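You operate a simulated robot arm through the tools that you are given. There is no shell and no other tool. Be economical: measure what you need, move in short steps, check, and stop when the job is done.

You run a simulated two-armed robot. Do the job below in one go: nothing can be reset, and whatever is moved stays where it is left.

## Task
Switch off, unplug, lower the ironing board to mark 1 and hang the pink shirt on the rail.
Fine: switch off before you unplug; lay the plug on the ledge, board side; hold the orange lever down to move the board; the shirt goes between the other two, which stay.

It is judged by the outcome, as a careful person would: the job done as asked, and still so three seconds after it is handed in. It fails if anything else is knocked over, pushed out of place, dropped, spilled or broken. Flat cloth is picked up by pressing the open fingertips on it (5 to 10 N) and closing them slowly along it; thin cloth reads only 2 to 8 mm in the jaws.

## Robot
Two 7-joint arms with two-finger parallel grippers on one trunk, on a base that drives. Base frame: it is fixed to the floor where the robot stands at the start and does not move with it; the origin is under the middle of the robot, x ahead of it, y to its left, z up. Readings come in mm, rad, newtons and seconds.
The left shoulder is at the start at [50, 165, 1030], the right one opposite. With the tool pointing down near the work surface each hand reaches from about 240 to 700 mm from the robot's upright axis, wherever it stands, measured 20 degrees to its own side. Places, roughly: blue shirt on a hanger [-1500, 500, 1000]; green shirt on a hanger [-1500, 250, 1000]; rail of the linen stand [-1400, 300, 1400]; switch beside the steam key [600, 0, 900]. Payload 3.91 kg a hand.
The tool frame of a hand sits at the grasp point between the pads (the TCP): z along the fingers, y along the line on which they close. The tips reach 30 mm beyond it. The gripper opens to 110 mm. The fingers are 20 mm wide and 10 mm thick; the gripper's body (48 by 112 mm) begins 55 mm behind the TCP.
Orientation is told as [roll, pitch, yaw] about the base's x, y, z axes, in that order, counted from this pose: with the fingers straight down and closing along the base's y, the tool's x points along the base's -x, its y along +y and its z along -z.

## Interface
- The arms move only by the tool apply_moves. It takes "left_steps", "right_steps" or both (then of equal length, played together; a hand with none holds still); each is a list of rows, each a list of 3 entries, a list of its own where there are three numbers: the finger opening in mm, from 0 to 110, then the shift along the tool's x, y, z in mm, then the turn, a rotation vector about the tool's x, y, z in rad. In form: [[gripper, [tx, ty, tz], [ax, ay, az]], ...]. A call has 1 to 8 rows; each row is the pose to reach, as a shift and turn from the pose commanded when the call began, along the tool's axes at that moment. Rows are played at 5 a second. More than 50 mm and 0.15 rad between two rows, or a gripper value outside its range, and nothing of the call is played. Where a pose cannot be reached the arm comes as near as it can. A force on the tool above 90 N (or 10 N above the force at the start of the call, whichever is more), or a blocked arm, ends the call early, and 0.2 s more pass. Each finger travels about 45 mm/s and halts on what it meets, pressing with about 39 N; the grip force reading is that of the motor and also rises with nothing between the fingers. The clock runs only during rows and for 0.2 s after the last one: add rows that repeat a pose to give the fingers time. It gives the time, the measured TCP pose, the force on the tool (base axes), the opening and the grip force at its end, in the units of the frame above (readings bear some noise), with the torque about the TCP (base axes, N m) and any sound that the robot's microphone picked up, and new pictures: "pictures" is both (left out), scene, wrist or none (wrist: the cameras of the hands that moved).
- Cameras (640 x 400 px; columns grow to the right, rows downward): "scene" is now at [114.4, -51.7, 1227.2]; the picture's right is [-0.42, -0.91, 0.00], its down [-0.38, 0.18, -0.91] and it looks along [0.82, -0.38, -0.42] (base axes); focal length 277 px, centre (320, 200). "left" rides on the left gripper at [72, -17, -103] in its tool frame; the picture's right is [0.23, 0.97, 0.00], its down [-0.76, 0.18, -0.62] and it looks along [-0.61, 0.14, 0.78] (tool axes); focal length 222 px, centre (320, 200). "right" rides on the right gripper at [72, 17, -103] in its tool frame; the picture's right is [-0.23, 0.97, 0.00], its down [-0.76, -0.18, -0.62] and it looks along [-0.61, -0.14, 0.78] (tool axes); focal length 222 px, centre (320, 200). There is no depth. A picture from a camera that has moved, and an enlarged one, comes with that camera's place and axes in the base frame and with its lens. The place of the scene camera against the robot may be out by one fixed shift of up to 25 mm in any direction.
- lift_body(by): slides the trunk up (or, below 0, down) by that many mm; the arms and the scene camera ride with it, the base frame stays. It gives what a move gives, with no picture.
- base_move(legs): drives the robot by 1 to 6 legs, each [ahead, left, turn to the left] in mm, mm and rad, along the robot's own axes; the way and the turn of a leg run together, so that a leg with both is an arc; at most 1500 mm and 3.142 rad a leg. The arms and the cameras ride along, it lands a little off, and it stops where it bumps. It gives what a move gives, and a new picture of the scene camera.
- turn_head(pan, tilt): turns the head with the scene camera to pan (to the left, within 1.396 rad either way) and tilt (down, from -0.506 to 1.204), counted from straight ahead of the robot. It gives what a move gives, and a new picture of the scene camera.
- enlarge(camera, box): a new picture of the part [left, top, right, bottom] of that camera's present view, enlarged. The clock stands still meanwhile.
- job_done(): hands the job in; it is judged then, once.

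Work in short steps. Places have to be worked out from the pictures, the camera data and where the tool is seen: move nearer, look again, correct. Check each grasp and each placing, and mend what went wrong. You have 120 turns and 260 pictures in all, those below and enlarged ones among them. Open the grippers and draw the arms clear of the work before you hand the job in, unless the task says otherwise; then end with one line.

The tools are called after "Call:" as a command line: name --argument value ..., lists and objects as JSON in quotes. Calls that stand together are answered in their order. apply_moves: Moves the arms, as the interface text tells. Its arguments: {"type":"object","properties":{"left_steps":{"type":"array"},"right_steps":{"type":"array"},"pictures":{"type":"string","enum":["both","scene","wrist","none"]}},"required":[]} The other tools are called the same way: lift_body (by) slides the trunk up or down; base_move (legs) drives the base; turn_head (pan, tilt) turns the head that bears the scene camera; enlarge (camera, box) takes an enlarged picture of a part of a camera's view; job_done () hands the job in.

At the start:

```text
t: 0.0
left_eef_pos: [470.6, 29.2, 999.3]
left_orientation: [0.001, 0.001, 0.0]
left_force: [-1.4, 0.1, -0.1]
left_ft_torque: [0.04, 0.0, -0.01]
left_grip_width: 109.9
left_grasp_force: 0.2
right_eef_pos: [466.5, -333.4, 1000.2]
right_orientation: [-0.001, 0.001, 0.001]
right_force: [0.0, 0.5, 1.4]
right_ft_torque: [0.03, 0.0, -0.03]
right_grip_width: 110.2
right_grasp_force: 0.1
trunk travel left (down, up): [-250.0, 253.0]
robot x, y, heading: [-1.9, -2.4, -0.002]
head pan, tilt: [-0.436, 0.438]
```

scene: 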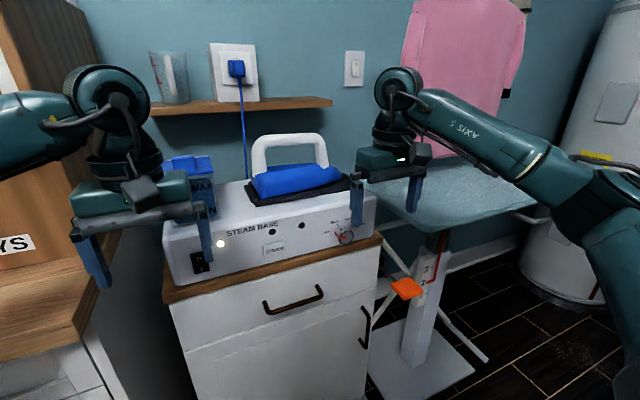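
right: 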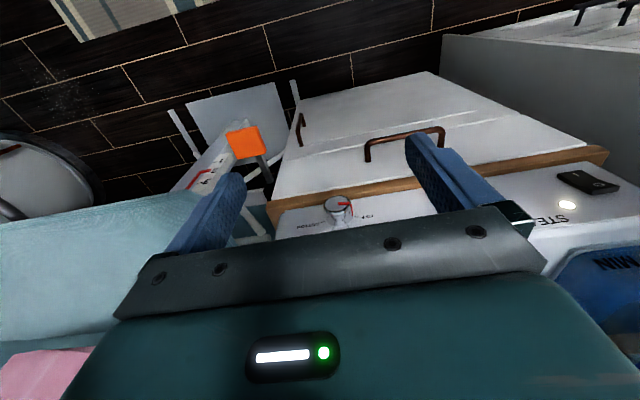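
left: 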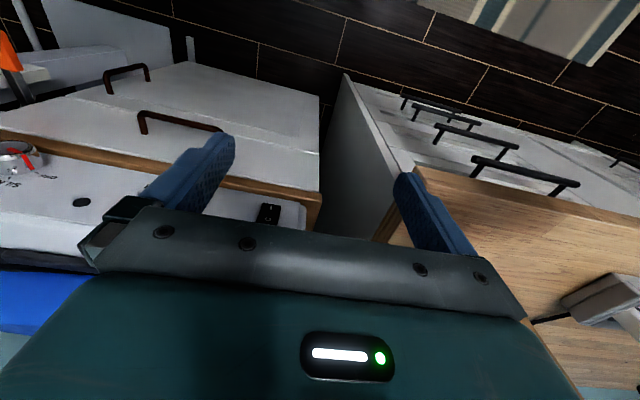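

I'll look closely at the switch, the plug and the board column first.

Call:
enlarge --camera "scene" --box '[140, 180, 400, 342]'

Call:
enlarge --camera "scene" --box '[140, 30, 380, 180]'

Call:
enlarge --camera "scene" --box '[350, 200, 510, 300]'

Call:
turn_head --pan -0.8 --tilt 0.35

```text
2.46 times, centred on (270, 261) of scene
camera zoom: at [114.4, -51.7, 1227.2], right [-0.42, -0.91, 0.0], down [-0.38, 0.18, -0.91], along [0.82, -0.38, -0.42], focal length 682 px, centre (443, 50)
```

zoom: 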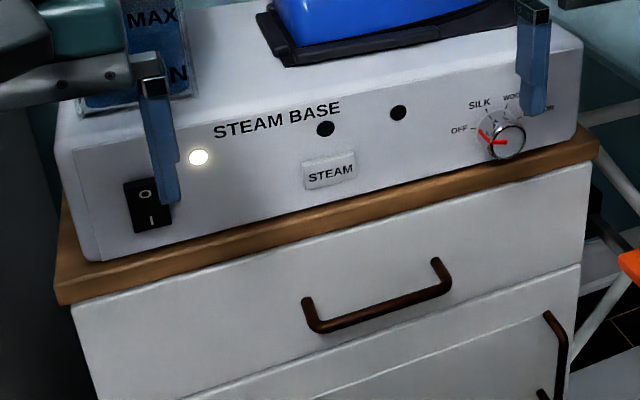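

```text
2.67 times, centred on (260, 105) of scene
camera zoom: at [114.4, -51.7, 1227.2], right [-0.42, -0.91, 0.0], down [-0.38, 0.18, -0.91], along [0.82, -0.38, -0.42], focal length 739 px, centre (480, 453)
```

zoom: 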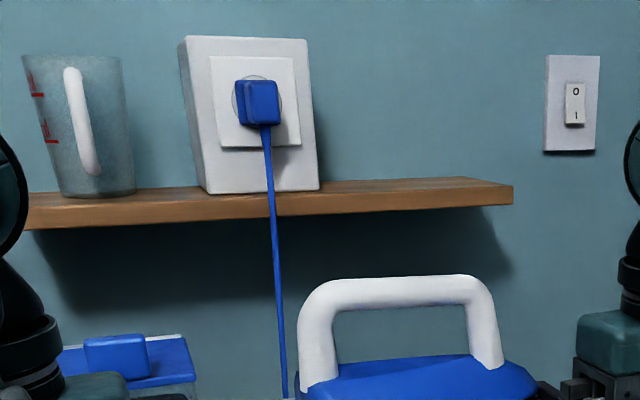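

```text
4.00 times, centred on (430, 250) of scene
camera zoom: at [114.4, -51.7, 1227.2], right [-0.42, -0.91, 0.0], down [-0.38, 0.18, -0.91], along [0.82, -0.38, -0.42], focal length 1108 px, centre (-120, 0)
```

zoom: 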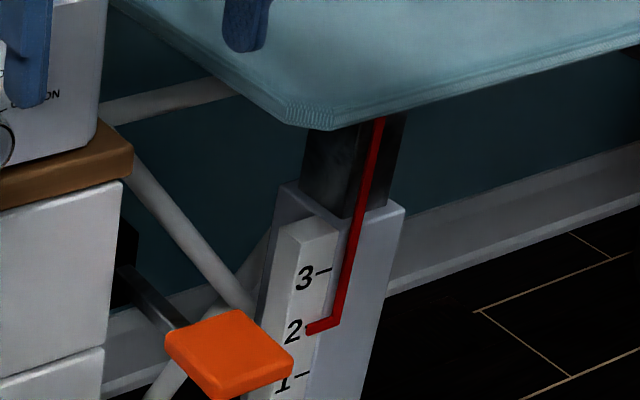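

```text
t: 0.8
left_eef_pos: [470.2, 28.8, 1000.0]
left_orientation: [0.0, 0.0, -0.001]
left_force: [-0.1, -0.5, 0.8]
left_ft_torque: [0.01, 0.02, 0.01]
left_grip_width: 109.7
left_grasp_force: 0.1
right_eef_pos: [465.4, -333.1, 999.9]
right_orientation: [-0.001, -0.001, 0.0]
right_force: [0.5, -0.1, -0.1]
right_ft_torque: [-0.02, 0.03, 0.04]
right_grip_width: 110.1
right_grasp_force: 0.1
trunk travel left (down, up): [-250.0, 253.0]
robot x, y, heading: [-0.2, 0.3, 0.004]
head pan, tilt: [-0.799, 0.351]
camera scene: at [95.9, -79.5, 1235.2], right [-0.72, -0.7, 0.0], down [-0.24, 0.25, -0.94], along [0.66, -0.67, -0.34], focal length 277 px, centre (320, 200)
```

scene: 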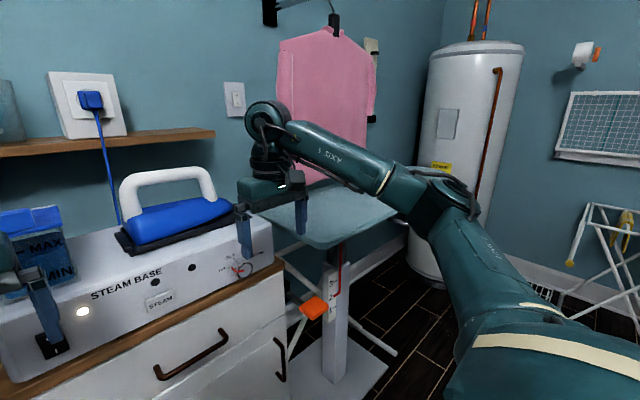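

The rocker (O on top, I below, lamp lit) sits at about [646, -20, 862]. I'll close the left fingers, tilt them 45° forward and bring them before the switch.

Call:
apply_moves --left_steps '[[90, [-15, -8, 0], [0, -0.13, 0]], [70, [-30, -16, 5], [0, -0.26, 0]], [50, [-45, -24, 15], [0, -0.39, 0]], [30, [-60, -34, 30], [0, -0.52, 0]], [10, [-80, -44, 50], [0, -0.65, 0]], [0, [-105, -49, 80], [0, -0.785, 0]], [0, [-105, -49, 80], [0, -0.785, 0]], [0, [-105, -49, 80], [0, -0.785, 0]]]' --pictures "wrist"

Call:
turn_head --pan 0.0 --tilt 0.6

```text
t: 2.6
left_eef_pos: [575.1, -19.7, 921.6]
left_orientation: [0.001, -0.787, 0.002]
left_force: [0.5, 0.4, 0.1]
left_ft_torque: [0.02, -0.01, -0.02]
left_grip_width: 0.0
left_grasp_force: 37.5
right_eef_pos: [463.6, -332.9, 1000.2]
right_orientation: [0.0, 0.001, 0.0]
right_force: [0.0, -0.2, -0.8]
right_ft_torque: [0.05, 0.0, 0.01]
right_grip_width: 109.9
right_grasp_force: 0.1
trunk travel left (down, up): [-250.0, 253.0]
robot x, y, heading: [2.9, -1.2, -0.002]
head pan, tilt: [-0.799, 0.351]
camera left: at [450.8, -36.4, 943.1], right [-0.16, 0.97, -0.16], down [0.1, 0.18, 0.98], along [0.98, 0.14, -0.12], focal length 222 px, centre (320, 200)
```

left: 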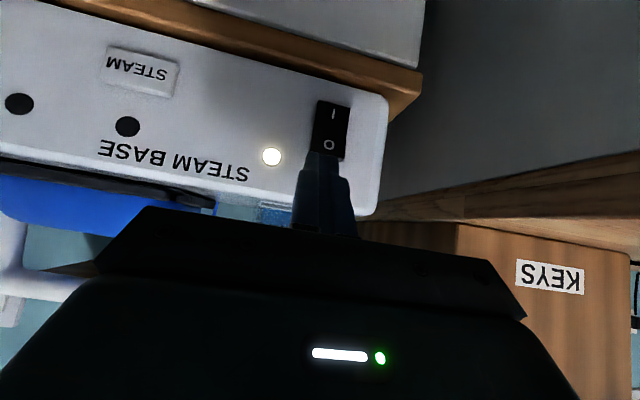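

```text
t: 3.8
left_eef_pos: [574.4, -19.5, 920.8]
left_orientation: [-0.001, -0.787, -0.001]
left_force: [1.2, -0.3, -0.6]
left_ft_torque: [-0.01, -0.02, -0.01]
left_grip_width: 0.1
left_grasp_force: 37.4
right_eef_pos: [465.4, -333.4, 1000.7]
right_orientation: [0.0, 0.0, 0.0]
right_force: [-0.1, 0.8, -0.3]
right_ft_torque: [0.01, -0.03, -0.01]
right_grip_width: 109.9
right_grasp_force: 0.0
trunk travel left (down, up): [-250.0, 253.0]
robot x, y, heading: [-0.2, -1.7, 0.004]
head pan, tilt: [0.0, 0.6]
camera scene: at [119.3, -12.9, 1212.5], right [0.0, -1.0, 0.0], down [-0.56, 0.0, -0.83], along [0.83, 0.0, -0.56], focal length 277 px, centre (320, 200)
```

scene: 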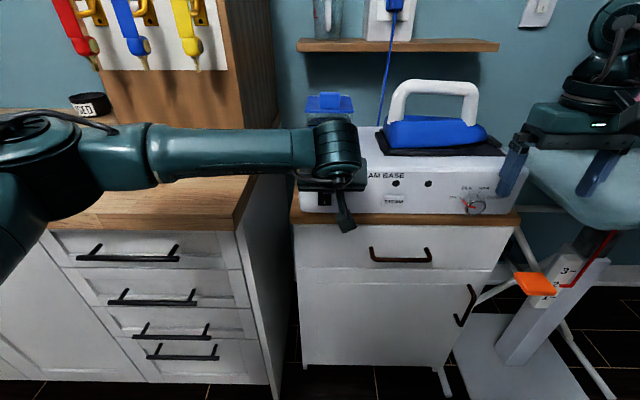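

The wrist view puts the "O" half at about [628, -12, 873]. I'll lower to that height and ease forward.

Call:
apply_moves --left_steps '[[0, [16.3, 8, 30.4], [0, 0, 0]], [0, [16.3, 8, 30.4], [0, 0, 0]], [0, [9.2, 8, 37.5], [0, 0, 0]], [0, [5.7, 8, 41], [0, 0, 0]], [0, [2.2, 8, 44.5], [0, 0, 0]], [0, [2.2, 8, 44.5], [0, 0, 0]]]' --pictures "wrist"

```text
t: 5.2
left_eef_pos: [602.6, -12.8, 886.3]
left_orientation: [0.001, -0.783, -0.001]
left_force: [-23.0, 5.9, 2.9]
left_ft_torque: [0.2, 0.22, 0.1]
left_grip_width: 0.2
left_grasp_force: 38.1
right_eef_pos: [463.9, -333.0, 1000.7]
right_orientation: [0.0, -0.001, 0.0]
right_force: [-0.6, -0.1, 0.6]
right_ft_torque: [-0.03, -0.01, 0.01]
right_grip_width: 109.8
right_grasp_force: 0.0
trunk travel left (down, up): [-250.0, 253.0]
robot x, y, heading: [-1.4, -1.1, -0.001]
head pan, tilt: [0.0, 0.6]
camera left: at [479.6, -29.5, 910.0], right [-0.16, 0.97, -0.16], down [0.1, 0.18, 0.98], along [0.98, 0.14, -0.13], focal length 222 px, centre (320, 200)
```

left: 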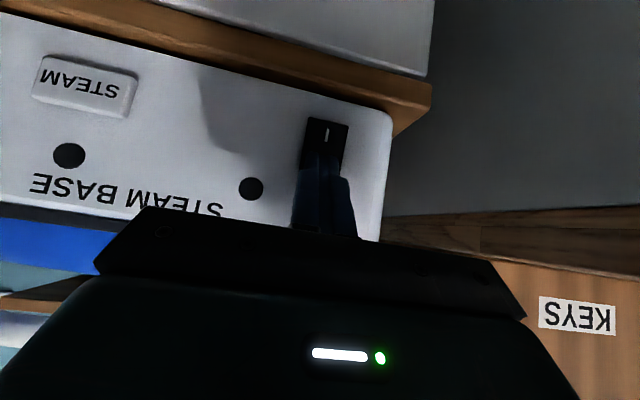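

The lamp is out, so the base is off. I'll draw the left hand back to its starting pose and look at the plug and ledge.

Call:
apply_moves --left_steps '[[0, [21, 0, -21], [0, 0, 0]], [0, [40, 10, -50], [0, 0.1, 0]], [0, [35, 25, -95], [0, 0.24, 0]], [0, [25, 45, -140], [0, 0.38, 0]], [0, [20, 65, -170], [0, 0.52, 0]], [0, [20, 85, -180], [0, 0.66, 0]], [0, [20, 100, -180], [0, 0.785, 0]]]' --pictures "none"

Call:
turn_head --pan -0.25 --tilt 0.1

Call:
enlarge --camera "scene" --box '[200, 140, 440, 290]'

```text
refused: row 4 steps farther than a row can; nothing moved
```

```text
t: 6.1
left_eef_pos: [604.7, -12.0, 887.1]
left_orientation: [0.001, -0.785, 0.0]
left_force: [-30.7, 7.1, -0.4]
left_ft_torque: [0.46, 0.43, 0.12]
left_grip_width: 0.2
left_grasp_force: 38.2
right_eef_pos: [463.6, -332.5, 1000.4]
right_orientation: [-0.001, -0.004, 0.001]
right_force: [0.7, 0.0, -0.2]
right_ft_torque: [0.02, -0.03, -0.03]
right_grip_width: 109.9
right_grasp_force: 0.0
trunk travel left (down, up): [-250.0, 253.0]
robot x, y, heading: [2.5, -1.3, -0.001]
head pan, tilt: [-0.25, 0.099]
camera scene: at [117.2, -34.9, 1258.9], right [-0.25, -0.97, 0.0], down [-0.09, 0.02, -1.0], along [0.96, -0.25, -0.1], focal length 277 px, centre (320, 200)
```

scene: 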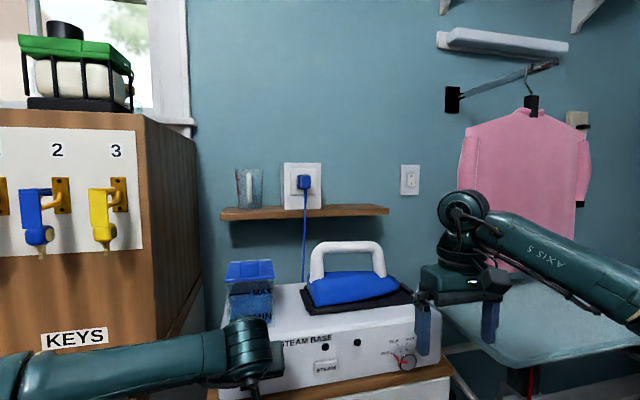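

```text
2.67 times, centred on (320, 215) of scene
camera zoom: at [117.2, -34.9, 1258.9], right [-0.25, -0.97, 0.0], down [-0.09, 0.02, -1.0], along [0.96, -0.25, -0.1], focal length 739 px, centre (320, 160)
```

zoom: 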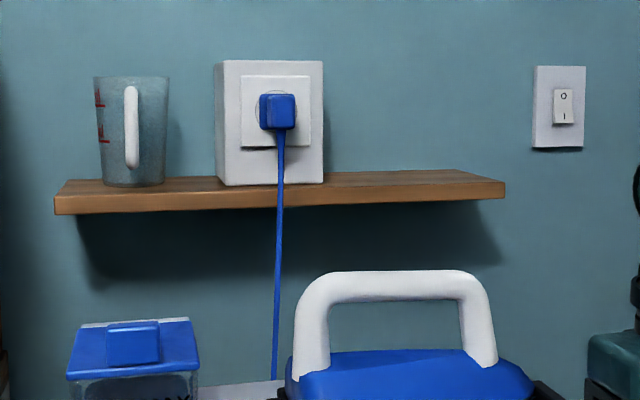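

Plug is at about [900, -192, 1232], ledge top about z 1148 and running right to y ≈ -440. First I pull the left hand back well clear, in smaller steps.

Call:
apply_moves --left_steps '[[0, [21, 0, -21], [0, 0, 0]], [0, [35, 10, -50], [0, 0.1, 0]], [0, [40, 25, -92], [0, 0.24, 0]], [0, [45, 40, -132], [0, 0.38, 0]], [0, [50, 55, -172], [0, 0.52, 0]], [0, [65, 75, -205], [0, 0.66, 0]], [0, [85, 95, -235], [0, 0.785, 0]], [0, [110, 115, -265], [0, 0.785, 0]]]' --pictures "none"

Call:
lift_body --by 200

```text
t: 7.9
left_eef_pos: [339.8, 102.4, 998.8]
left_orientation: [0.0, 0.0, 0.0]
left_force: [-0.2, 0.3, 0.3]
left_ft_torque: [-0.01, 0.01, 0.01]
left_grip_width: 0.0
left_grasp_force: 37.7
right_eef_pos: [466.7, -333.6, 1000.0]
right_orientation: [0.001, -0.001, 0.001]
right_force: [0.8, 0.2, -0.5]
right_ft_torque: [-0.01, 0.04, 0.03]
right_grip_width: 110.2
right_grasp_force: 0.0
trunk travel left (down, up): [-250.0, 253.0]
robot x, y, heading: [3.6, -1.6, -0.003]
head pan, tilt: [-0.25, 0.099]
```

```text
t: 10.1
left_eef_pos: [340.4, 102.3, 1198.1]
left_orientation: [0.0, 0.0, 0.0]
left_force: [-0.5, -0.6, 0.2]
left_ft_torque: [0.01, 0.01, 0.02]
left_grip_width: 0.0
left_grasp_force: 37.5
right_eef_pos: [466.1, -332.7, 1200.3]
right_orientation: [0.0, 0.0, -0.001]
right_force: [-0.8, -0.1, -0.5]
right_ft_torque: [0.04, -0.01, 0.02]
right_grip_width: 110.3
right_grasp_force: 0.1
trunk travel left (down, up): [-450.0, 53.0]
robot x, y, heading: [-0.1, -0.9, -0.002]
head pan, tilt: [-0.25, 0.099]
```

Now I tip the right hand's fingers forward in line with the plug, while still well back from it.

Call:
apply_moves --right_steps '[[100, [0, 0, -5], [0, -0.14, 0]], [90, [0, 10, -10], [0, -0.28, 0]], [80, [0, 25, -15], [0, -0.42, 0]], [75, [0, 40, -20], [0, -0.56, 0]], [75, [0, 55, -25], [0, -0.7, 0]], [75, [0, 70, -30], [0, -0.84, 0]], [75, [0, 85, -35], [0, -0.98, 0]], [75, [0, 100, -40], [0, -1.12, 0]]]' --pictures "none"

Call:
apply_moves --right_steps '[[75, [0, 10, 0], [0, -0.11, 0]], [75, [0, 20, 0], [0, -0.22, 0]], [75, [0, 30, 0], [0, -0.33, 0]], [75, [0, 40, 0], [0, -0.45, 0]]]' --pictures "both"

```text
t: 11.9
left_eef_pos: [339.5, 103.0, 1198.1]
left_orientation: [0.0, 0.0, 0.001]
left_force: [-0.5, 0.0, -0.3]
left_ft_torque: [-0.01, -0.02, 0.02]
left_grip_width: 0.0
left_grasp_force: 38.5
right_eef_pos: [466.7, -232.9, 1241.2]
right_orientation: [0.001, -1.123, -0.001]
right_force: [0.2, 0.4, -0.8]
right_ft_torque: [-0.01, 0.01, 0.03]
right_grip_width: 74.9
right_grasp_force: 0.1
trunk travel left (down, up): [-450.0, 53.0]
robot x, y, heading: [-0.8, -1.4, -0.003]
head pan, tilt: [-0.25, 0.099]
```

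```text
t: 12.9
left_eef_pos: [340.2, 101.5, 1198.8]
left_orientation: [0.001, -0.002, -0.001]
left_force: [0.6, 1.2, -0.8]
left_ft_torque: [0.01, 0.01, -0.01]
left_grip_width: 0.2
left_grasp_force: 37.2
right_eef_pos: [466.7, -194.5, 1240.2]
right_orientation: [-0.021, -1.418, 0.048]
right_force: [0.1, 0.9, -1.0]
right_ft_torque: [-0.01, 0.0, 0.02]
right_grip_width: 74.8
right_grasp_force: 0.1
right hand out of reach, approached as far as the arm can: row 3, 4
trunk travel left (down, up): [-450.0, 53.0]
robot x, y, heading: [-0.0, 2.8, -0.004]
head pan, tilt: [-0.25, 0.099]
camera scene: at [120.2, -36.1, 1458.6], right [-0.25, -0.97, 0.0], down [-0.1, 0.03, -0.99], along [0.96, -0.25, -0.1], focal length 277 px, centre (320, 200)
camera right: at [353.5, -179.2, 1185.6], right [0.01, 0.98, 0.22], down [-0.49, -0.19, 0.85], along [0.87, -0.12, 0.48], focal length 222 px, centre (320, 200)
```

scene: 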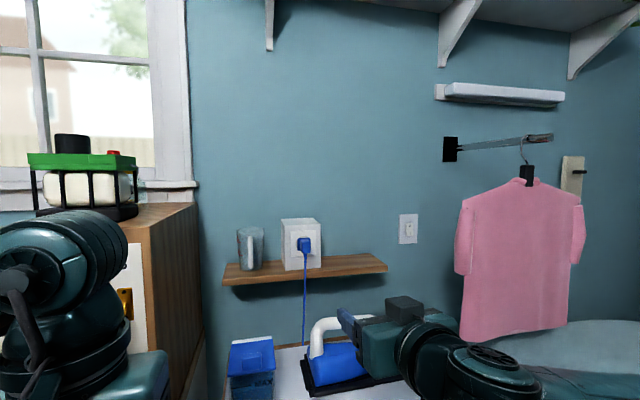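
right: 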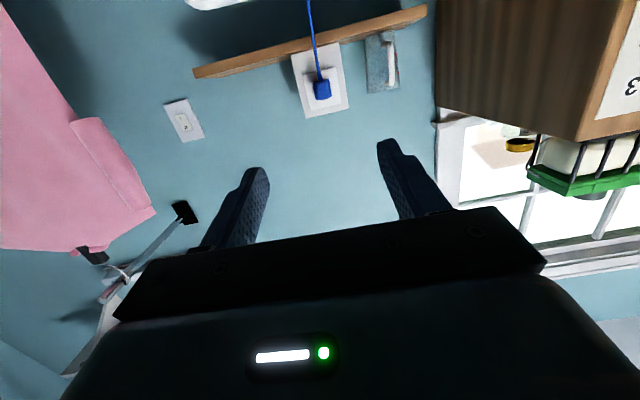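

The plug comes out around [950, -188, 1215–1230], so I need to get closer. I drive 200 mm ahead; the hands are above everything on the counter.

Call:
base_move --legs '[[200, 0, 0]]'

Call:
apply_moves --right_steps '[[75, [0, 0, 40], [0, -0.03, 0]], [75, [0, 0, 80], [0, -0.08, 0]], [75, [0, 0, 110], [0, -0.12, 0]]]' --pictures "wrist"

```text
t: 14.5
left_eef_pos: [542.5, 99.6, 1197.9]
left_orientation: [0.0, 0.0, -0.005]
left_force: [-0.2, -0.4, 0.1]
left_ft_torque: [-0.02, 0.06, 0.0]
left_grip_width: 0.1
left_grasp_force: 37.7
right_eef_pos: [667.3, -196.1, 1241.2]
right_orientation: [-0.025, -1.417, 0.046]
right_force: [0.0, 0.3, 0.1]
right_ft_torque: [0.03, 0.01, 0.0]
right_grip_width: 74.9
right_grasp_force: 0.1
trunk travel left (down, up): [-450.0, 53.0]
robot x, y, heading: [202.2, -1.3, -0.004]
head pan, tilt: [-0.25, 0.099]
camera scene: at [321.7, -36.8, 1458.5], right [-0.25, -0.97, 0.0], down [-0.1, 0.03, -0.99], along [0.96, -0.25, -0.1], focal length 277 px, centre (320, 200)
```

scene: 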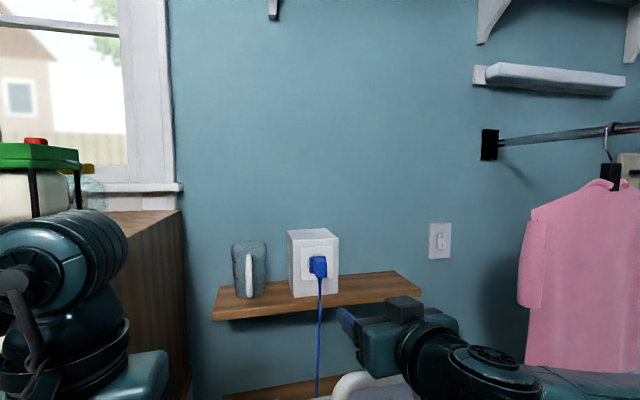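

```text
t: 15.3
left_eef_pos: [538.7, 96.7, 1199.9]
left_orientation: [0.002, 0.0, -0.009]
left_force: [-0.6, -0.4, 0.2]
left_ft_torque: [0.1, 0.0, -0.02]
left_grip_width: 0.1
left_grasp_force: 37.6
right_eef_pos: [768.1, -165.9, 1258.4]
right_orientation: [0.008, -1.522, -0.003]
right_force: [-0.5, -1.2, 0.0]
right_ft_torque: [-0.05, 0.02, 0.09]
right_grip_width: 75.1
right_grasp_force: 0.1
right hand out of reach, approached as far as the arm can: row 1, 2, 3
trunk travel left (down, up): [-450.0, 53.0]
robot x, y, heading: [203.7, -2.7, -0.005]
head pan, tilt: [-0.25, 0.099]
camera right: at [661.6, -148.5, 1191.2], right [0.01, 0.97, 0.23], down [-0.58, -0.18, 0.79], along [0.81, -0.14, 0.57], focal length 222 px, centre (320, 200)
```

right: 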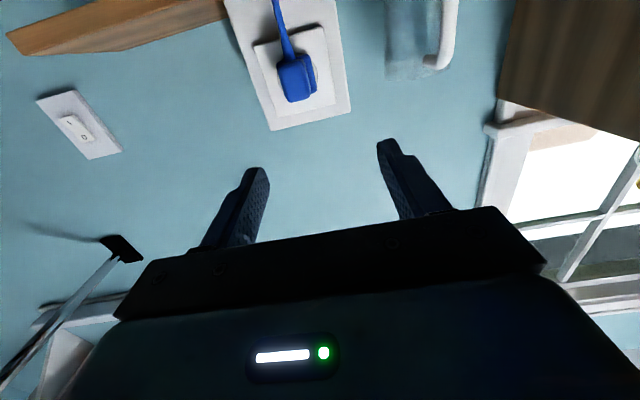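

The wrist view refines the plug to about [915, -184, 1217]. I advance partway towards it, a bit lower and to the right, and see how the arm follows.

Call:
apply_moves --right_steps '[[75, [15, -7, 20], [0, 0, 0]], [75, [30, -14, 40], [0, 0, 0]], [75, [37, -20, 62], [0, 0, 0]], [75, [37, -20, 62], [0, 0, 0]]]' --pictures "wrist"

```text
t: 16.3
left_eef_pos: [540.8, 100.0, 1197.9]
left_orientation: [0.0, 0.0, -0.005]
left_force: [-0.1, 0.2, 0.4]
left_ft_torque: [0.0, 0.05, -0.01]
left_grip_width: 0.0
left_grasp_force: 37.6
right_eef_pos: [832.9, -152.5, 1245.5]
right_orientation: [-0.093, -1.517, 0.092]
right_force: [-0.3, 0.3, 0.2]
right_ft_torque: [-0.01, 0.04, 0.02]
right_grip_width: 75.0
right_grasp_force: 0.0
right hand out of reach, approached as far as the arm can: row 1, 2, 3, 4
trunk travel left (down, up): [-450.0, 53.0]
robot x, y, heading: [201.7, 0.2, -0.004]
head pan, tilt: [-0.25, 0.099]
camera right: at [727.2, -134.9, 1181.1], right [0.01, 0.97, 0.22], down [-0.58, -0.17, 0.8], along [0.81, -0.14, 0.56], focal length 222 px, centre (320, 200)
```

right: 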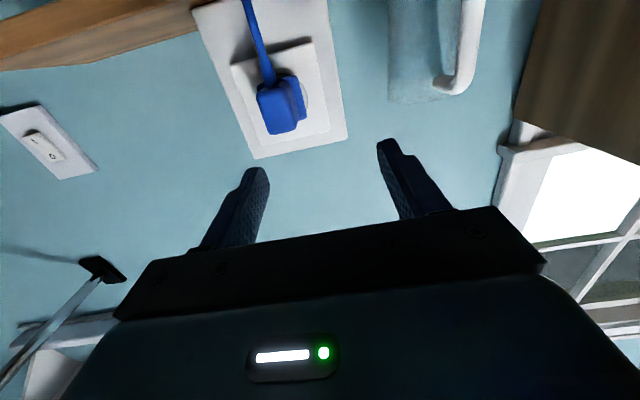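

The arm resists a fully level hand here. I'll relax the pitch by 0.3 rad (fingers tipped slightly down) and shift right toward the plug line.

Call:
apply_moves --right_steps '[[75, [0, -8, -5], [0, 0.1, 0]], [75, [0, -16, -10], [0, 0.2, 0]], [75, [0, -25, -15], [0, 0.3, 0]], [75, [0, -32, -15], [0, 0.3, 0]], [75, [0, -32, -15], [0, 0.3, 0]]]' --pictures "wrist"

```text
t: 17.5
left_eef_pos: [541.9, 100.3, 1199.0]
left_orientation: [0.001, 0.0, -0.005]
left_force: [-0.5, -0.3, -0.1]
left_ft_torque: [0.03, 0.01, -0.03]
left_grip_width: 0.0
left_grasp_force: 37.1
right_eef_pos: [818.4, -185.6, 1248.4]
right_orientation: [-0.011, -1.236, 0.035]
right_force: [0.2, -0.2, 0.2]
right_ft_torque: [0.03, 0.02, 0.0]
right_grip_width: 75.2
right_grasp_force: 0.0
trunk travel left (down, up): [-450.0, 53.0]
robot x, y, heading: [201.2, -3.7, -0.006]
head pan, tilt: [-0.25, 0.099]
camera right: at [697.6, -169.8, 1214.0], right [0.05, 0.98, 0.21], down [-0.34, -0.18, 0.92], along [0.94, -0.12, 0.32], focal length 222 px, centre (320, 200)
```

right: 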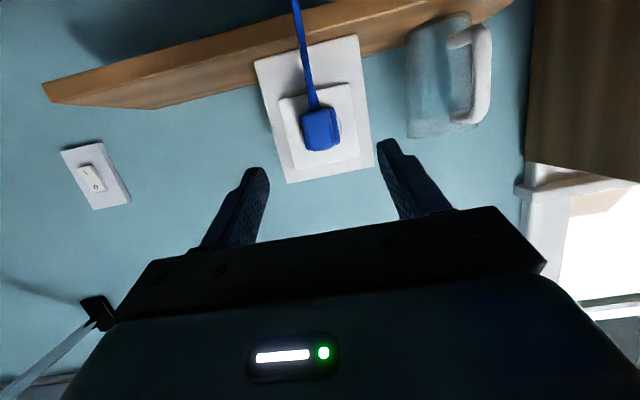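

The plug's front face triangulates to [909, -182, 1218]. The hand moves nearly straight along its fingers to straddle it; I stop 15 mm short to check.

Call:
apply_moves --right_steps '[[70, [-1, 0, 25], [0, 0, 0]], [70, [-2, 1, 50], [0, 0, 0]], [70, [-4, 1, 72], [0, 0, 0]], [70, [-5, 1, 85], [0, 0, 0]]]' --pictures "wrist"

```text
t: 18.5
left_eef_pos: [542.9, 100.3, 1198.0]
left_orientation: [-0.001, 0.0, -0.006]
left_force: [-0.3, -0.4, 0.3]
left_ft_torque: [0.04, 0.0, -0.02]
left_grip_width: 0.0
left_grasp_force: 37.7
right_eef_pos: [900.0, -184.0, 1225.4]
right_orientation: [-0.012, -1.237, 0.032]
right_force: [1.2, 0.3, -0.1]
right_ft_torque: [-0.02, -0.01, 0.02]
right_grip_width: 70.1
right_grasp_force: 0.0
trunk travel left (down, up): [-450.0, 53.0]
robot x, y, heading: [202.0, -0.4, -0.009]
head pan, tilt: [-0.25, 0.099]
camera right: at [778.3, -168.5, 1190.4], right [0.05, 0.98, 0.21], down [-0.34, -0.18, 0.92], along [0.94, -0.12, 0.32], focal length 222 px, centre (320, 200)
```

right: 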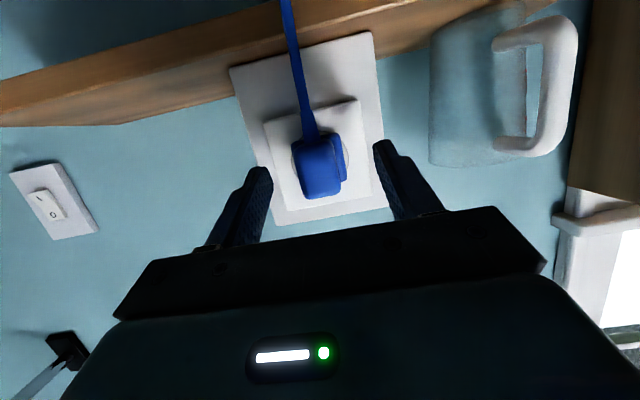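

The plug sits centred between the fingers. I go 15 mm deeper and close on it.

Call:
apply_moves --right_steps '[[70, [0, 2, 8], [0, 0, 0]], [70, [0, 2, 15], [0, 0, 0]], [45, [0, 2, 15], [0, 0, 0]], [30, [0, 2, 15], [0, 0, 0]], [20, [0, 2, 15], [0, 0, 0]], [20, [0, 2, 15], [0, 0, 0]]]' --pictures "wrist"

```text
t: 19.9
left_eef_pos: [542.1, 100.1, 1197.2]
left_orientation: [0.001, 0.002, -0.004]
left_force: [0.3, -0.8, 0.0]
left_ft_torque: [-0.02, 0.04, 0.04]
left_grip_width: 0.0
left_grasp_force: 37.4
right_eef_pos: [913.1, -182.2, 1218.7]
right_orientation: [-0.012, -1.237, 0.035]
right_force: [-0.4, -0.1, 0.9]
right_ft_torque: [-0.01, 0.02, 0.04]
right_grip_width: 26.9
right_grasp_force: 38.9
trunk travel left (down, up): [-450.0, 53.0]
robot x, y, heading: [203.4, -2.6, -0.006]
head pan, tilt: [-0.25, 0.099]
heard: snap
camera right: at [791.4, -166.2, 1184.4], right [0.05, 0.98, 0.21], down [-0.34, -0.18, 0.92], along [0.94, -0.12, 0.32], focal length 222 px, centre (320, 200)
```

right: 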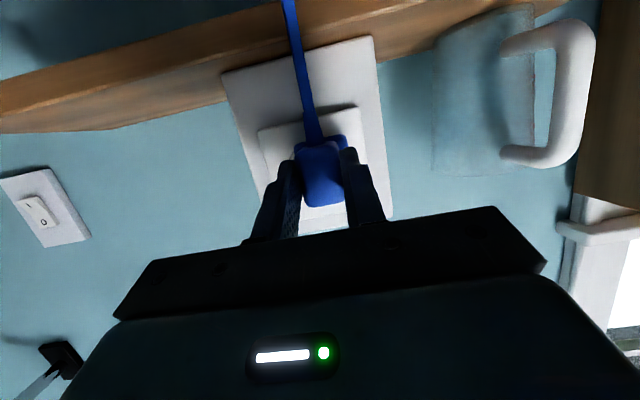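

Gripped at 27 mm wide. Now I pull it straight out along -x.

Call:
apply_moves --right_steps '[[20, [3.3, 0, -9.4], [0, 0, 0]], [20, [6.6, 0, -18.9], [0, 0, 0]], [20, [11.5, 0, -33], [0, 0, 0]], [20, [16.5, 0, -47], [0, 0, 0]], [20, [16.5, 0, -47], [0, 0, 0]]]' --pictures "both"

```text
t: 21.1
left_eef_pos: [542.0, 100.4, 1198.9]
left_orientation: [0.0, 0.0, -0.004]
left_force: [0.7, -0.1, -0.2]
left_ft_torque: [-0.02, -0.01, -0.02]
left_grip_width: 0.0
left_grasp_force: 37.5
right_eef_pos: [864.3, -180.7, 1220.9]
right_orientation: [-0.012, -1.239, 0.033]
right_force: [-0.2, 0.2, -0.8]
right_ft_torque: [0.04, 0.04, -0.01]
right_grip_width: 26.8
right_grasp_force: 38.8
trunk travel left (down, up): [-450.0, 53.0]
robot x, y, heading: [198.0, -2.9, -0.007]
head pan, tilt: [-0.25, 0.099]
camera scene: at [321.1, -36.6, 1458.6], right [-0.25, -0.97, 0.0], down [-0.1, 0.03, -0.99], along [0.96, -0.25, -0.1], focal length 277 px, centre (320, 200)
camera right: at [742.5, -165.7, 1185.8], right [0.05, 0.98, 0.21], down [-0.34, -0.18, 0.92], along [0.94, -0.12, 0.32], focal length 222 px, centre (320, 200)
```

scene: 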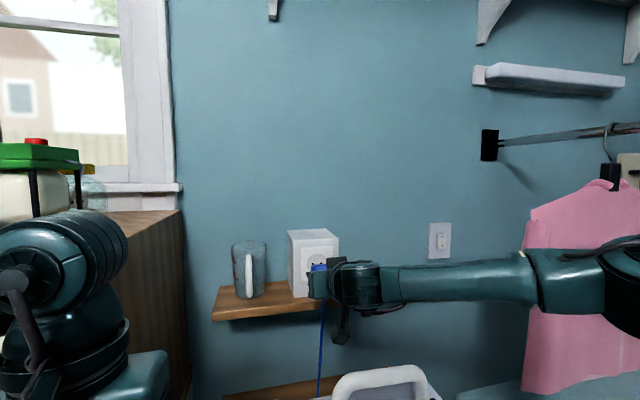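
right: 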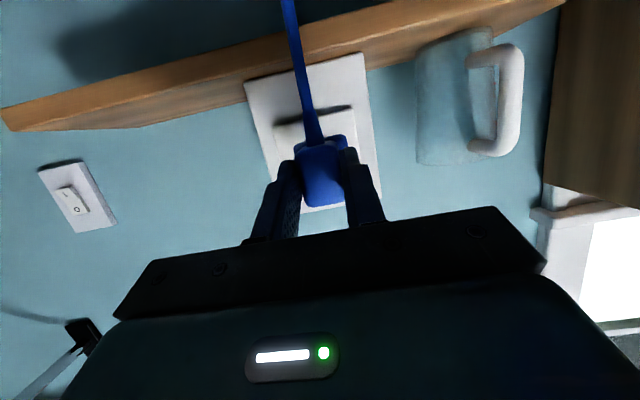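

The plug came out with the hand. I carry it right along the ledge (staying in front and above) and get a fresh view to fix the ledge's height and depth.

Call:
apply_moves --right_steps '[[20, [2, 0, -20], [0, 0, 0]], [20, [0, -40, -20], [0, 0, 0]], [20, [0, -80, -20], [0, 0, 0]], [20, [0, -120, -20], [0, 0, 0]], [20, [0, -150, -20], [0, 0, 0]]]' --pictures "both"

Call:
enlarge --camera "scene" --box '[200, 200, 440, 350]'

```text
t: 22.3
left_eef_pos: [541.2, 98.7, 1199.2]
left_orientation: [-0.001, -0.001, -0.007]
left_force: [-0.9, -0.1, 0.7]
left_ft_torque: [0.01, 0.02, 0.0]
left_grip_width: 0.0
left_grasp_force: 37.0
right_eef_pos: [846.2, -333.3, 1226.7]
right_orientation: [-0.012, -1.236, 0.031]
right_force: [0.8, 0.2, -1.7]
right_ft_torque: [0.05, 0.08, -0.02]
right_grip_width: 27.0
right_grasp_force: 38.6
trunk travel left (down, up): [-450.0, 53.0]
robot x, y, heading: [202.4, 1.6, -0.007]
head pan, tilt: [-0.25, 0.099]
camera scene: at [320.8, -37.2, 1458.7], right [-0.25, -0.97, 0.0], down [-0.1, 0.03, -1.0], along [0.96, -0.25, -0.1], focal length 277 px, centre (320, 200)
camera right: at [724.9, -317.9, 1193.2], right [0.05, 0.98, 0.21], down [-0.34, -0.18, 0.92], along [0.94, -0.12, 0.32], focal length 222 px, centre (320, 200)
```

scene: 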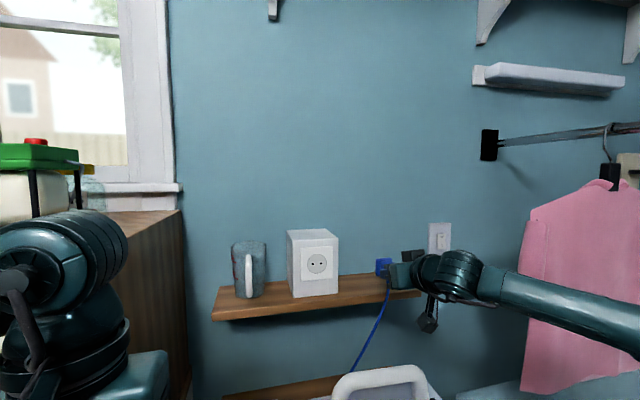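
right: 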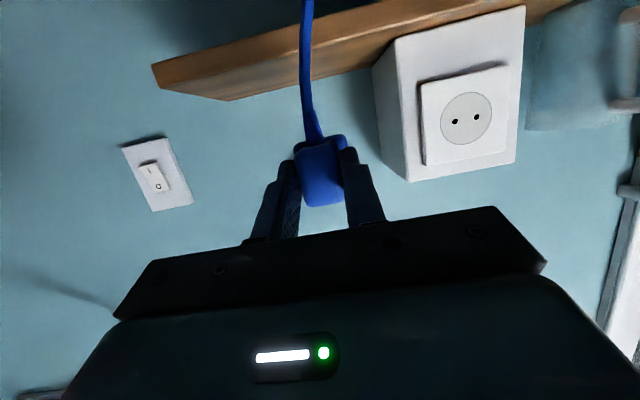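

```text
2.67 times, centred on (320, 275) of scene
camera zoom: at [320.8, -37.2, 1458.7], right [-0.25, -0.97, 0.0], down [-0.1, 0.03, -1.0], along [0.96, -0.25, -0.1], focal length 739 px, centre (320, 0)
```

zoom: 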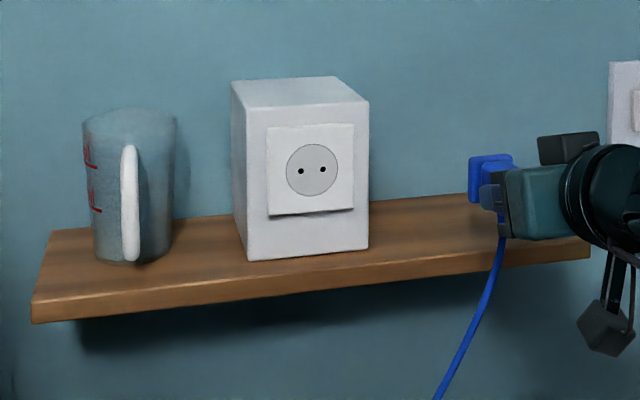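

The ledge top is now fixed at z ≈ 1130, from x 950 to 1104, right end y ≈ -475. I zoom on the held plug to see its shape and where the cable leaves it.

Call:
enlarge --camera "right" --box '[240, 80, 400, 230]'

Call:
enlarge --camera "scene" --box '[350, 240, 430, 290]'

```text
2.67 times, centred on (320, 155) of right
camera zoom: at [724.9, -317.9, 1193.2], right [0.05, 0.98, 0.21], down [-0.34, -0.18, 0.92], along [0.94, -0.12, 0.32], focal length 592 px, centre (320, 320)
```

zoom: 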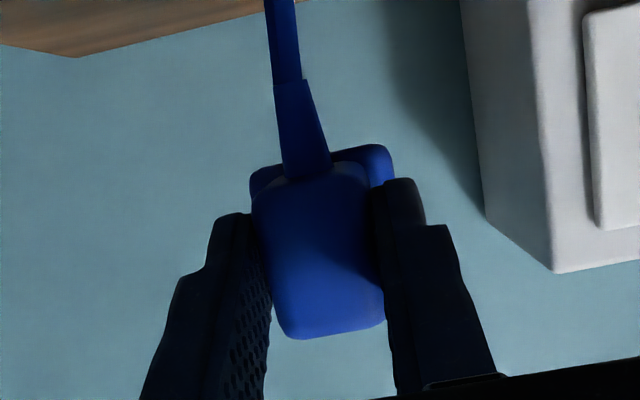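

```text
8.00 times, centred on (390, 265) of scene
camera zoom: at [320.8, -37.2, 1458.7], right [-0.25, -0.97, 0.0], down [-0.1, 0.03, -1.0], along [0.96, -0.25, -0.1], focal length 2217 px, centre (-240, -320)
```

zoom: 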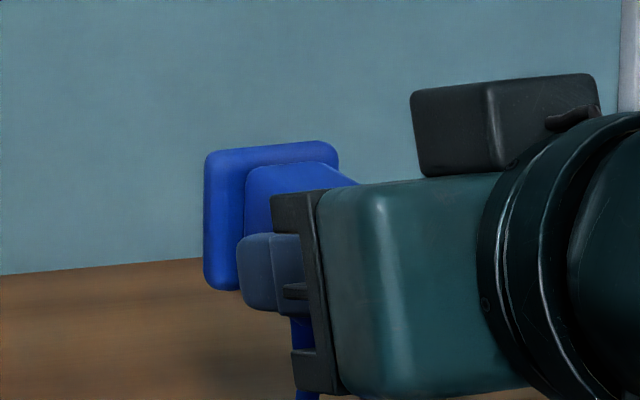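

The cable leaves the underside of the plug, so it should lie on its side with the cable exit to the left. I roll the hand about the plug's axis (base x) by 90° in two calls, still in front of the ledge.

Call:
apply_moves --right_steps '[[20, [0, 0, 0], [-0.046, 0, 0.132]], [20, [0, 0, 0], [-0.092, 0, 0.264]], [20, [0, 0, 0], [-0.138, 0, 0.396]], [20, [0, 0, 0], [-0.184, 0, 0.529]], [20, [0, 0, 0], [-0.23, 0, 0.661]], [20, [0, 0, 0], [-0.276, 0, 0.793]], [20, [0, 0, 0], [-0.322, 0, 0.925]], [20, [0, 0, 0], [-0.362, 0, 1.04]]]' --pictures "both"

```text
t: 24.1
left_eef_pos: [541.4, 99.6, 1198.6]
left_orientation: [0.0, 0.0, -0.005]
left_force: [-0.3, 0.2, 0.3]
left_ft_torque: [0.01, 0.01, -0.01]
left_grip_width: 0.0
left_grasp_force: 37.3
right_eef_pos: [848.9, -332.6, 1227.2]
right_orientation: [1.407, -0.444, -1.174]
right_force: [-1.0, -0.7, -0.2]
right_ft_torque: [-0.03, 0.03, -0.01]
right_grip_width: 27.1
right_grasp_force: 38.7
trunk travel left (down, up): [-450.0, 53.0]
robot x, y, heading: [200.9, -4.8, -0.003]
head pan, tilt: [-0.25, 0.099]
camera scene: at [321.0, -36.9, 1458.6], right [-0.25, -0.97, 0.0], down [-0.1, 0.03, -0.99], along [0.96, -0.25, -0.1], focal length 277 px, centre (320, 200)
camera right: at [726.4, -295.7, 1226.7], right [0.07, 0.25, 0.97], down [-0.32, -0.91, 0.26], along [0.95, -0.33, 0.02], focal length 222 px, centre (320, 200)
```

scene: 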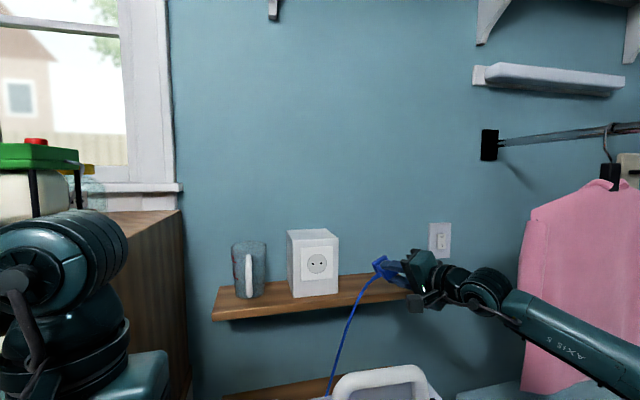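
right: 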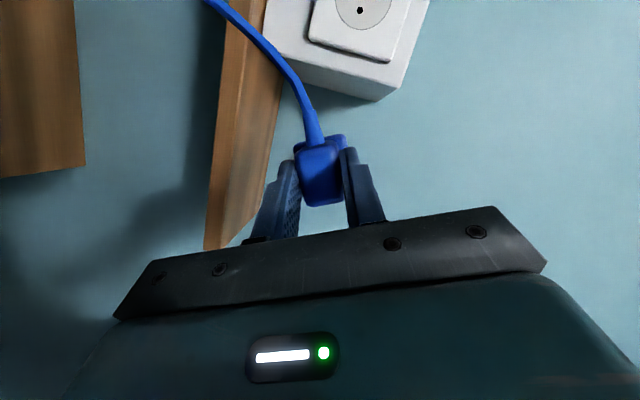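

The roll is reachable, but a finger under the plug would drag it on release. Turning it on until the cable exit faces up keeps both fingers at its sides, so I continue the roll and see whether the arm reaches.

Call:
apply_moves --right_steps '[[20, [0, 0, 0], [-0.046, 0, 0.132]], [20, [0, 0, 0], [-0.092, 0, 0.264]], [20, [0, 0, 0], [-0.138, 0, 0.396]], [20, [0, 0, 0], [-0.184, 0, 0.529]], [20, [0, 0, 0], [-0.23, 0, 0.661]], [20, [0, 0, 0], [-0.276, 0, 0.793]], [20, [0, 0, 0], [-0.322, 0, 0.925]], [20, [0, 0, 0], [-0.362, 0, 1.04]]]' --pictures "both"

```text
t: 25.9
left_eef_pos: [542.1, 99.1, 1198.1]
left_orientation: [0.002, 0.001, -0.006]
left_force: [0.6, -0.2, -0.2]
left_ft_torque: [-0.01, 0.01, 0.02]
left_grip_width: 0.1
left_grasp_force: 38.2
right_eef_pos: [847.2, -332.3, 1227.3]
right_orientation: [1.806, 0.59, -1.141]
right_force: [-0.1, 0.5, -1.3]
right_ft_torque: [-0.03, 0.06, 0.01]
right_grip_width: 27.0
right_grasp_force: 38.7
trunk travel left (down, up): [-450.0, 53.0]
robot x, y, heading: [205.1, -1.8, -0.005]
head pan, tilt: [-0.25, 0.099]
camera scene: at [321.1, -36.7, 1458.6], right [-0.25, -0.97, 0.0], down [-0.1, 0.03, -0.99], along [0.96, -0.25, -0.1], focal length 277 px, centre (320, 200)
camera right: at [726.3, -315.9, 1261.8], right [0.09, -0.75, 0.66], down [-0.32, -0.65, -0.69], along [0.94, -0.15, -0.3], focal length 222 px, centre (320, 200)
```

scene: 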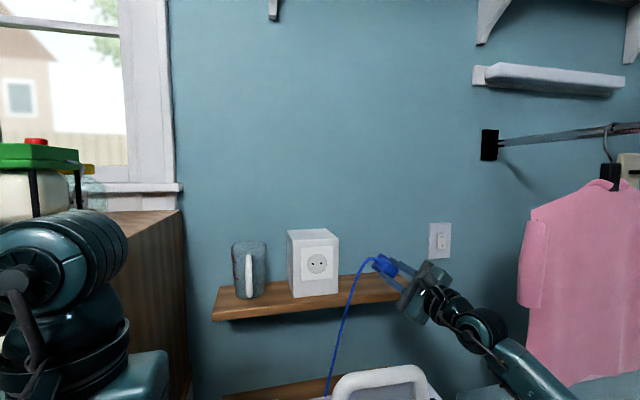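
right: 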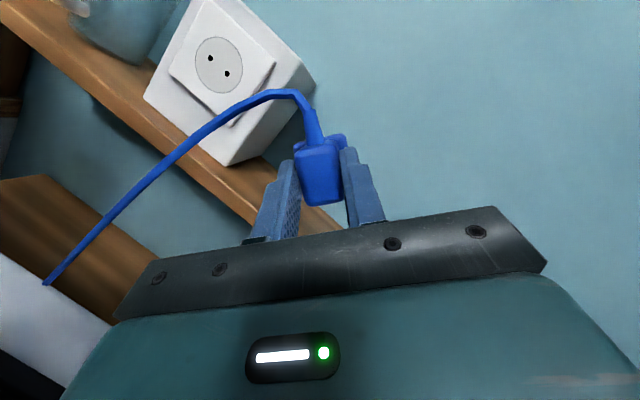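

Still within reach, and the cable follows with slack. I finish the roll so the fingers lie at the plug's two sides.

Call:
apply_moves --right_steps '[[20, [0, 0, 0], [-0.046, 0, 0.132]], [20, [0, 0, 0], [-0.092, 0, 0.264]], [20, [0, 0, 0], [-0.138, 0, 0.396]], [20, [0, 0, 0], [-0.184, 0, 0.529]], [20, [0, 0, 0], [-0.23, 0, 0.661]], [20, [0, 0, 0], [-0.276, 0, 0.793]], [20, [0, 0, 0], [-0.31, 0, 0.89]]]' --pictures "both"

```text
t: 27.5
left_eef_pos: [542.7, 99.6, 1198.6]
left_orientation: [0.001, -0.001, -0.004]
left_force: [-0.3, -1.1, 0.7]
left_ft_torque: [0.02, 0.0, 0.01]
left_grip_width: 0.2
left_grasp_force: 38.2
right_eef_pos: [847.8, -331.6, 1228.1]
right_orientation: [-3.138, 1.234, 0.025]
right_force: [0.4, -0.3, -0.9]
right_ft_torque: [-0.02, 0.04, -0.03]
right_grip_width: 27.0
right_grasp_force: 39.5
trunk travel left (down, up): [-450.0, 53.0]
robot x, y, heading: [202.0, -4.3, -0.003]
head pan, tilt: [-0.25, 0.099]
camera scene: at [321.0, -36.6, 1458.6], right [-0.25, -0.97, 0.0], down [-0.1, 0.02, -1.0], along [0.96, -0.25, -0.1], focal length 277 px, centre (320, 200)
camera right: at [726.8, -350.2, 1262.4], right [0.1, -0.97, -0.22], down [-0.34, 0.17, -0.92], along [0.94, 0.16, -0.31], focal length 222 px, centre (320, 200)
```

scene: 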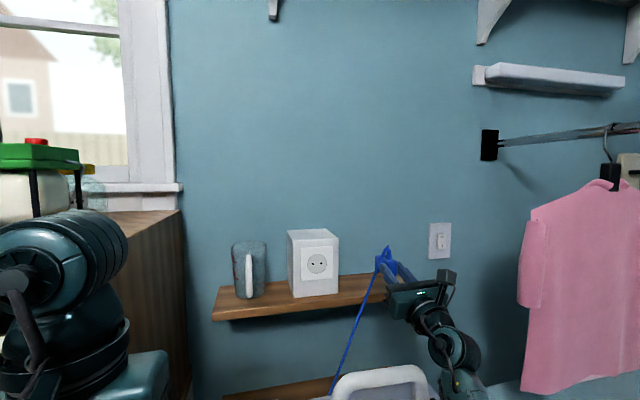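
right: 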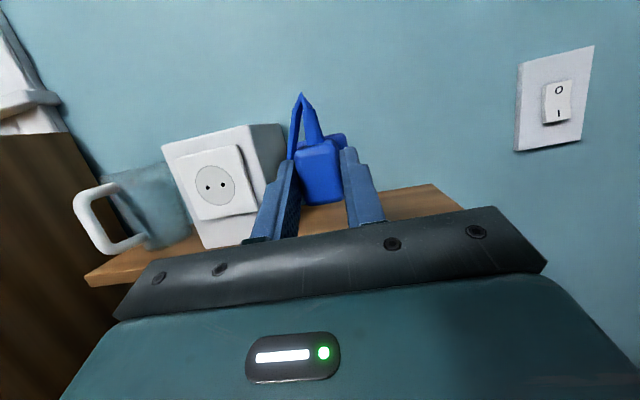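

The plug is now cable-up. The wrist would come close to the iron's handle (top about [775, -200…-376, 1081]), so I yaw the hand 0.5 rad so it comes in from the right, and shift right a little.

Call:
apply_moves --right_steps '[[20, [0, 8, 0], [0.118, 0, 0.041]], [20, [0, 16, 0], [0.236, 0, 0.082]], [20, [0, 24, 0], [0.354, 0, 0.123]], [20, [0, 30, 0], [0.472, 0, 0.1645]]]' --pictures "both"

```text
t: 28.5
left_eef_pos: [542.2, 99.0, 1198.2]
left_orientation: [-0.002, 0.002, -0.005]
left_force: [-0.4, -0.8, 0.1]
left_ft_torque: [0.0, -0.01, -0.03]
left_grip_width: 0.0
left_grasp_force: 38.0
right_eef_pos: [849.1, -363.1, 1226.9]
right_orientation: [3.133, 1.236, 0.514]
right_force: [-1.1, -0.4, -0.5]
right_ft_torque: [-0.03, 0.01, 0.01]
right_grip_width: 27.1
right_grasp_force: 39.7
trunk travel left (down, up): [-450.0, 53.0]
robot x, y, heading: [197.8, 0.3, -0.004]
head pan, tilt: [-0.25, 0.099]
camera scene: at [321.1, -37.0, 1458.6], right [-0.25, -0.97, 0.0], down [-0.1, 0.03, -0.99], along [0.96, -0.25, -0.1], focal length 277 px, centre (320, 200)
camera right: at [753.1, -437.7, 1260.9], right [0.55, -0.81, -0.21], down [-0.38, -0.02, -0.92], along [0.74, 0.59, -0.32], focal length 222 px, centre (320, 200)
```

scene: 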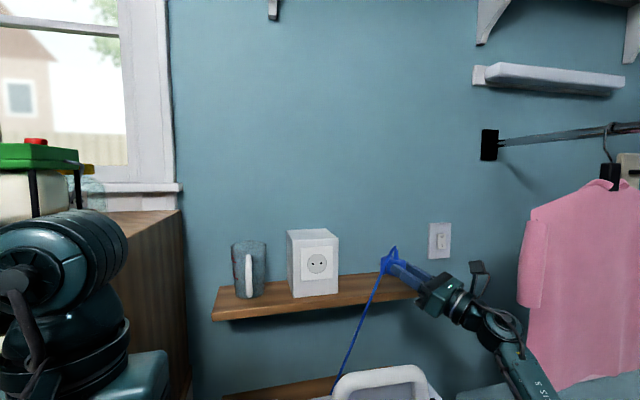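
right: 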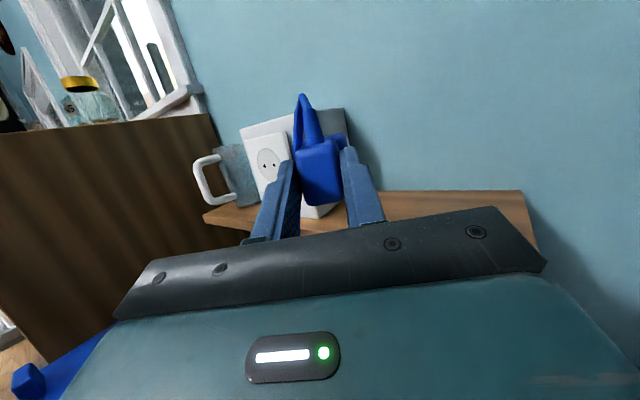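

Ledge estimate confirmed from this view (back corner ≈ [1104, -478, 1129]). I level the hand somewhat so the gripper body clears the ledge, and bring the plug above it, about 25 mm high.

Call:
apply_moves --right_steps '[[20, [-5, 0, 0], [0, -0.1, 0]], [20, [-20, 15, 22], [0, -0.2, 0]], [20, [-40, 30, 46], [0, -0.3, 0]], [20, [-58, 45, 70], [0, -0.3, 0]], [20, [-74, 59, 92], [0, -0.3, 0]], [20, [-74, 59, 92], [0, -0.3, 0]]]' --pictures "both"

```text
t: 29.9
left_eef_pos: [541.4, 99.2, 1198.8]
left_orientation: [-0.001, 0.001, -0.004]
left_force: [-0.6, 0.1, -0.1]
left_ft_torque: [0.01, -0.01, 0.02]
left_grip_width: 0.0
left_grasp_force: 37.7
right_eef_pos: [974.1, -357.4, 1185.4]
right_orientation: [3.093, 1.535, 0.476]
right_force: [0.1, 0.7, -1.0]
right_ft_torque: [0.03, 0.01, 0.0]
right_grip_width: 27.3
right_grasp_force: 39.2
trunk travel left (down, up): [-450.0, 53.0]
robot x, y, heading: [200.1, -1.8, -0.004]
head pan, tilt: [-0.25, 0.099]
camera scene: at [320.7, -37.3, 1458.6], right [-0.25, -0.97, 0.0], down [-0.1, 0.03, -1.0], along [0.96, -0.25, -0.1], focal length 277 px, centre (320, 200)
camera right: at [891.9, -423.6, 1254.2], right [0.49, -0.84, -0.23], down [-0.6, -0.14, -0.78], along [0.63, 0.52, -0.58], focal length 222 px, centre (320, 200)
```

scene: 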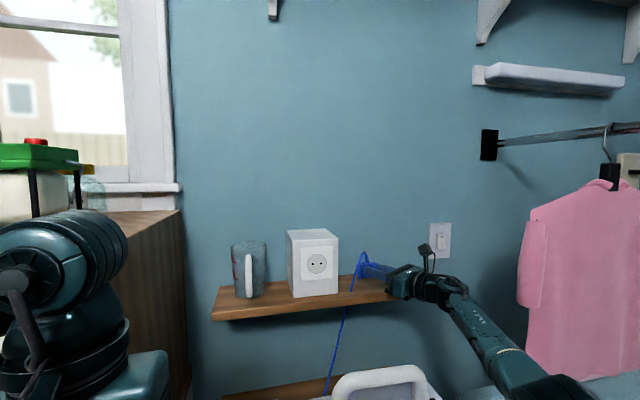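
right: 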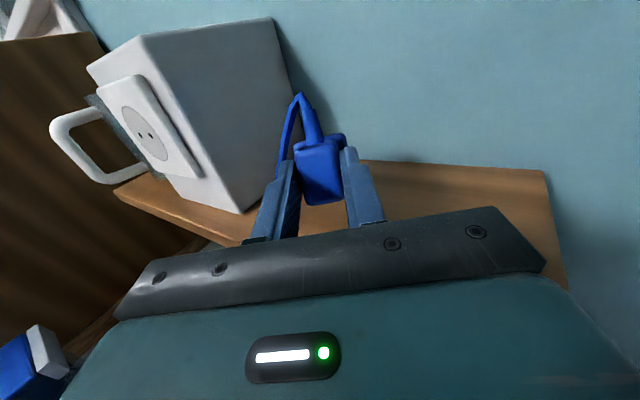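

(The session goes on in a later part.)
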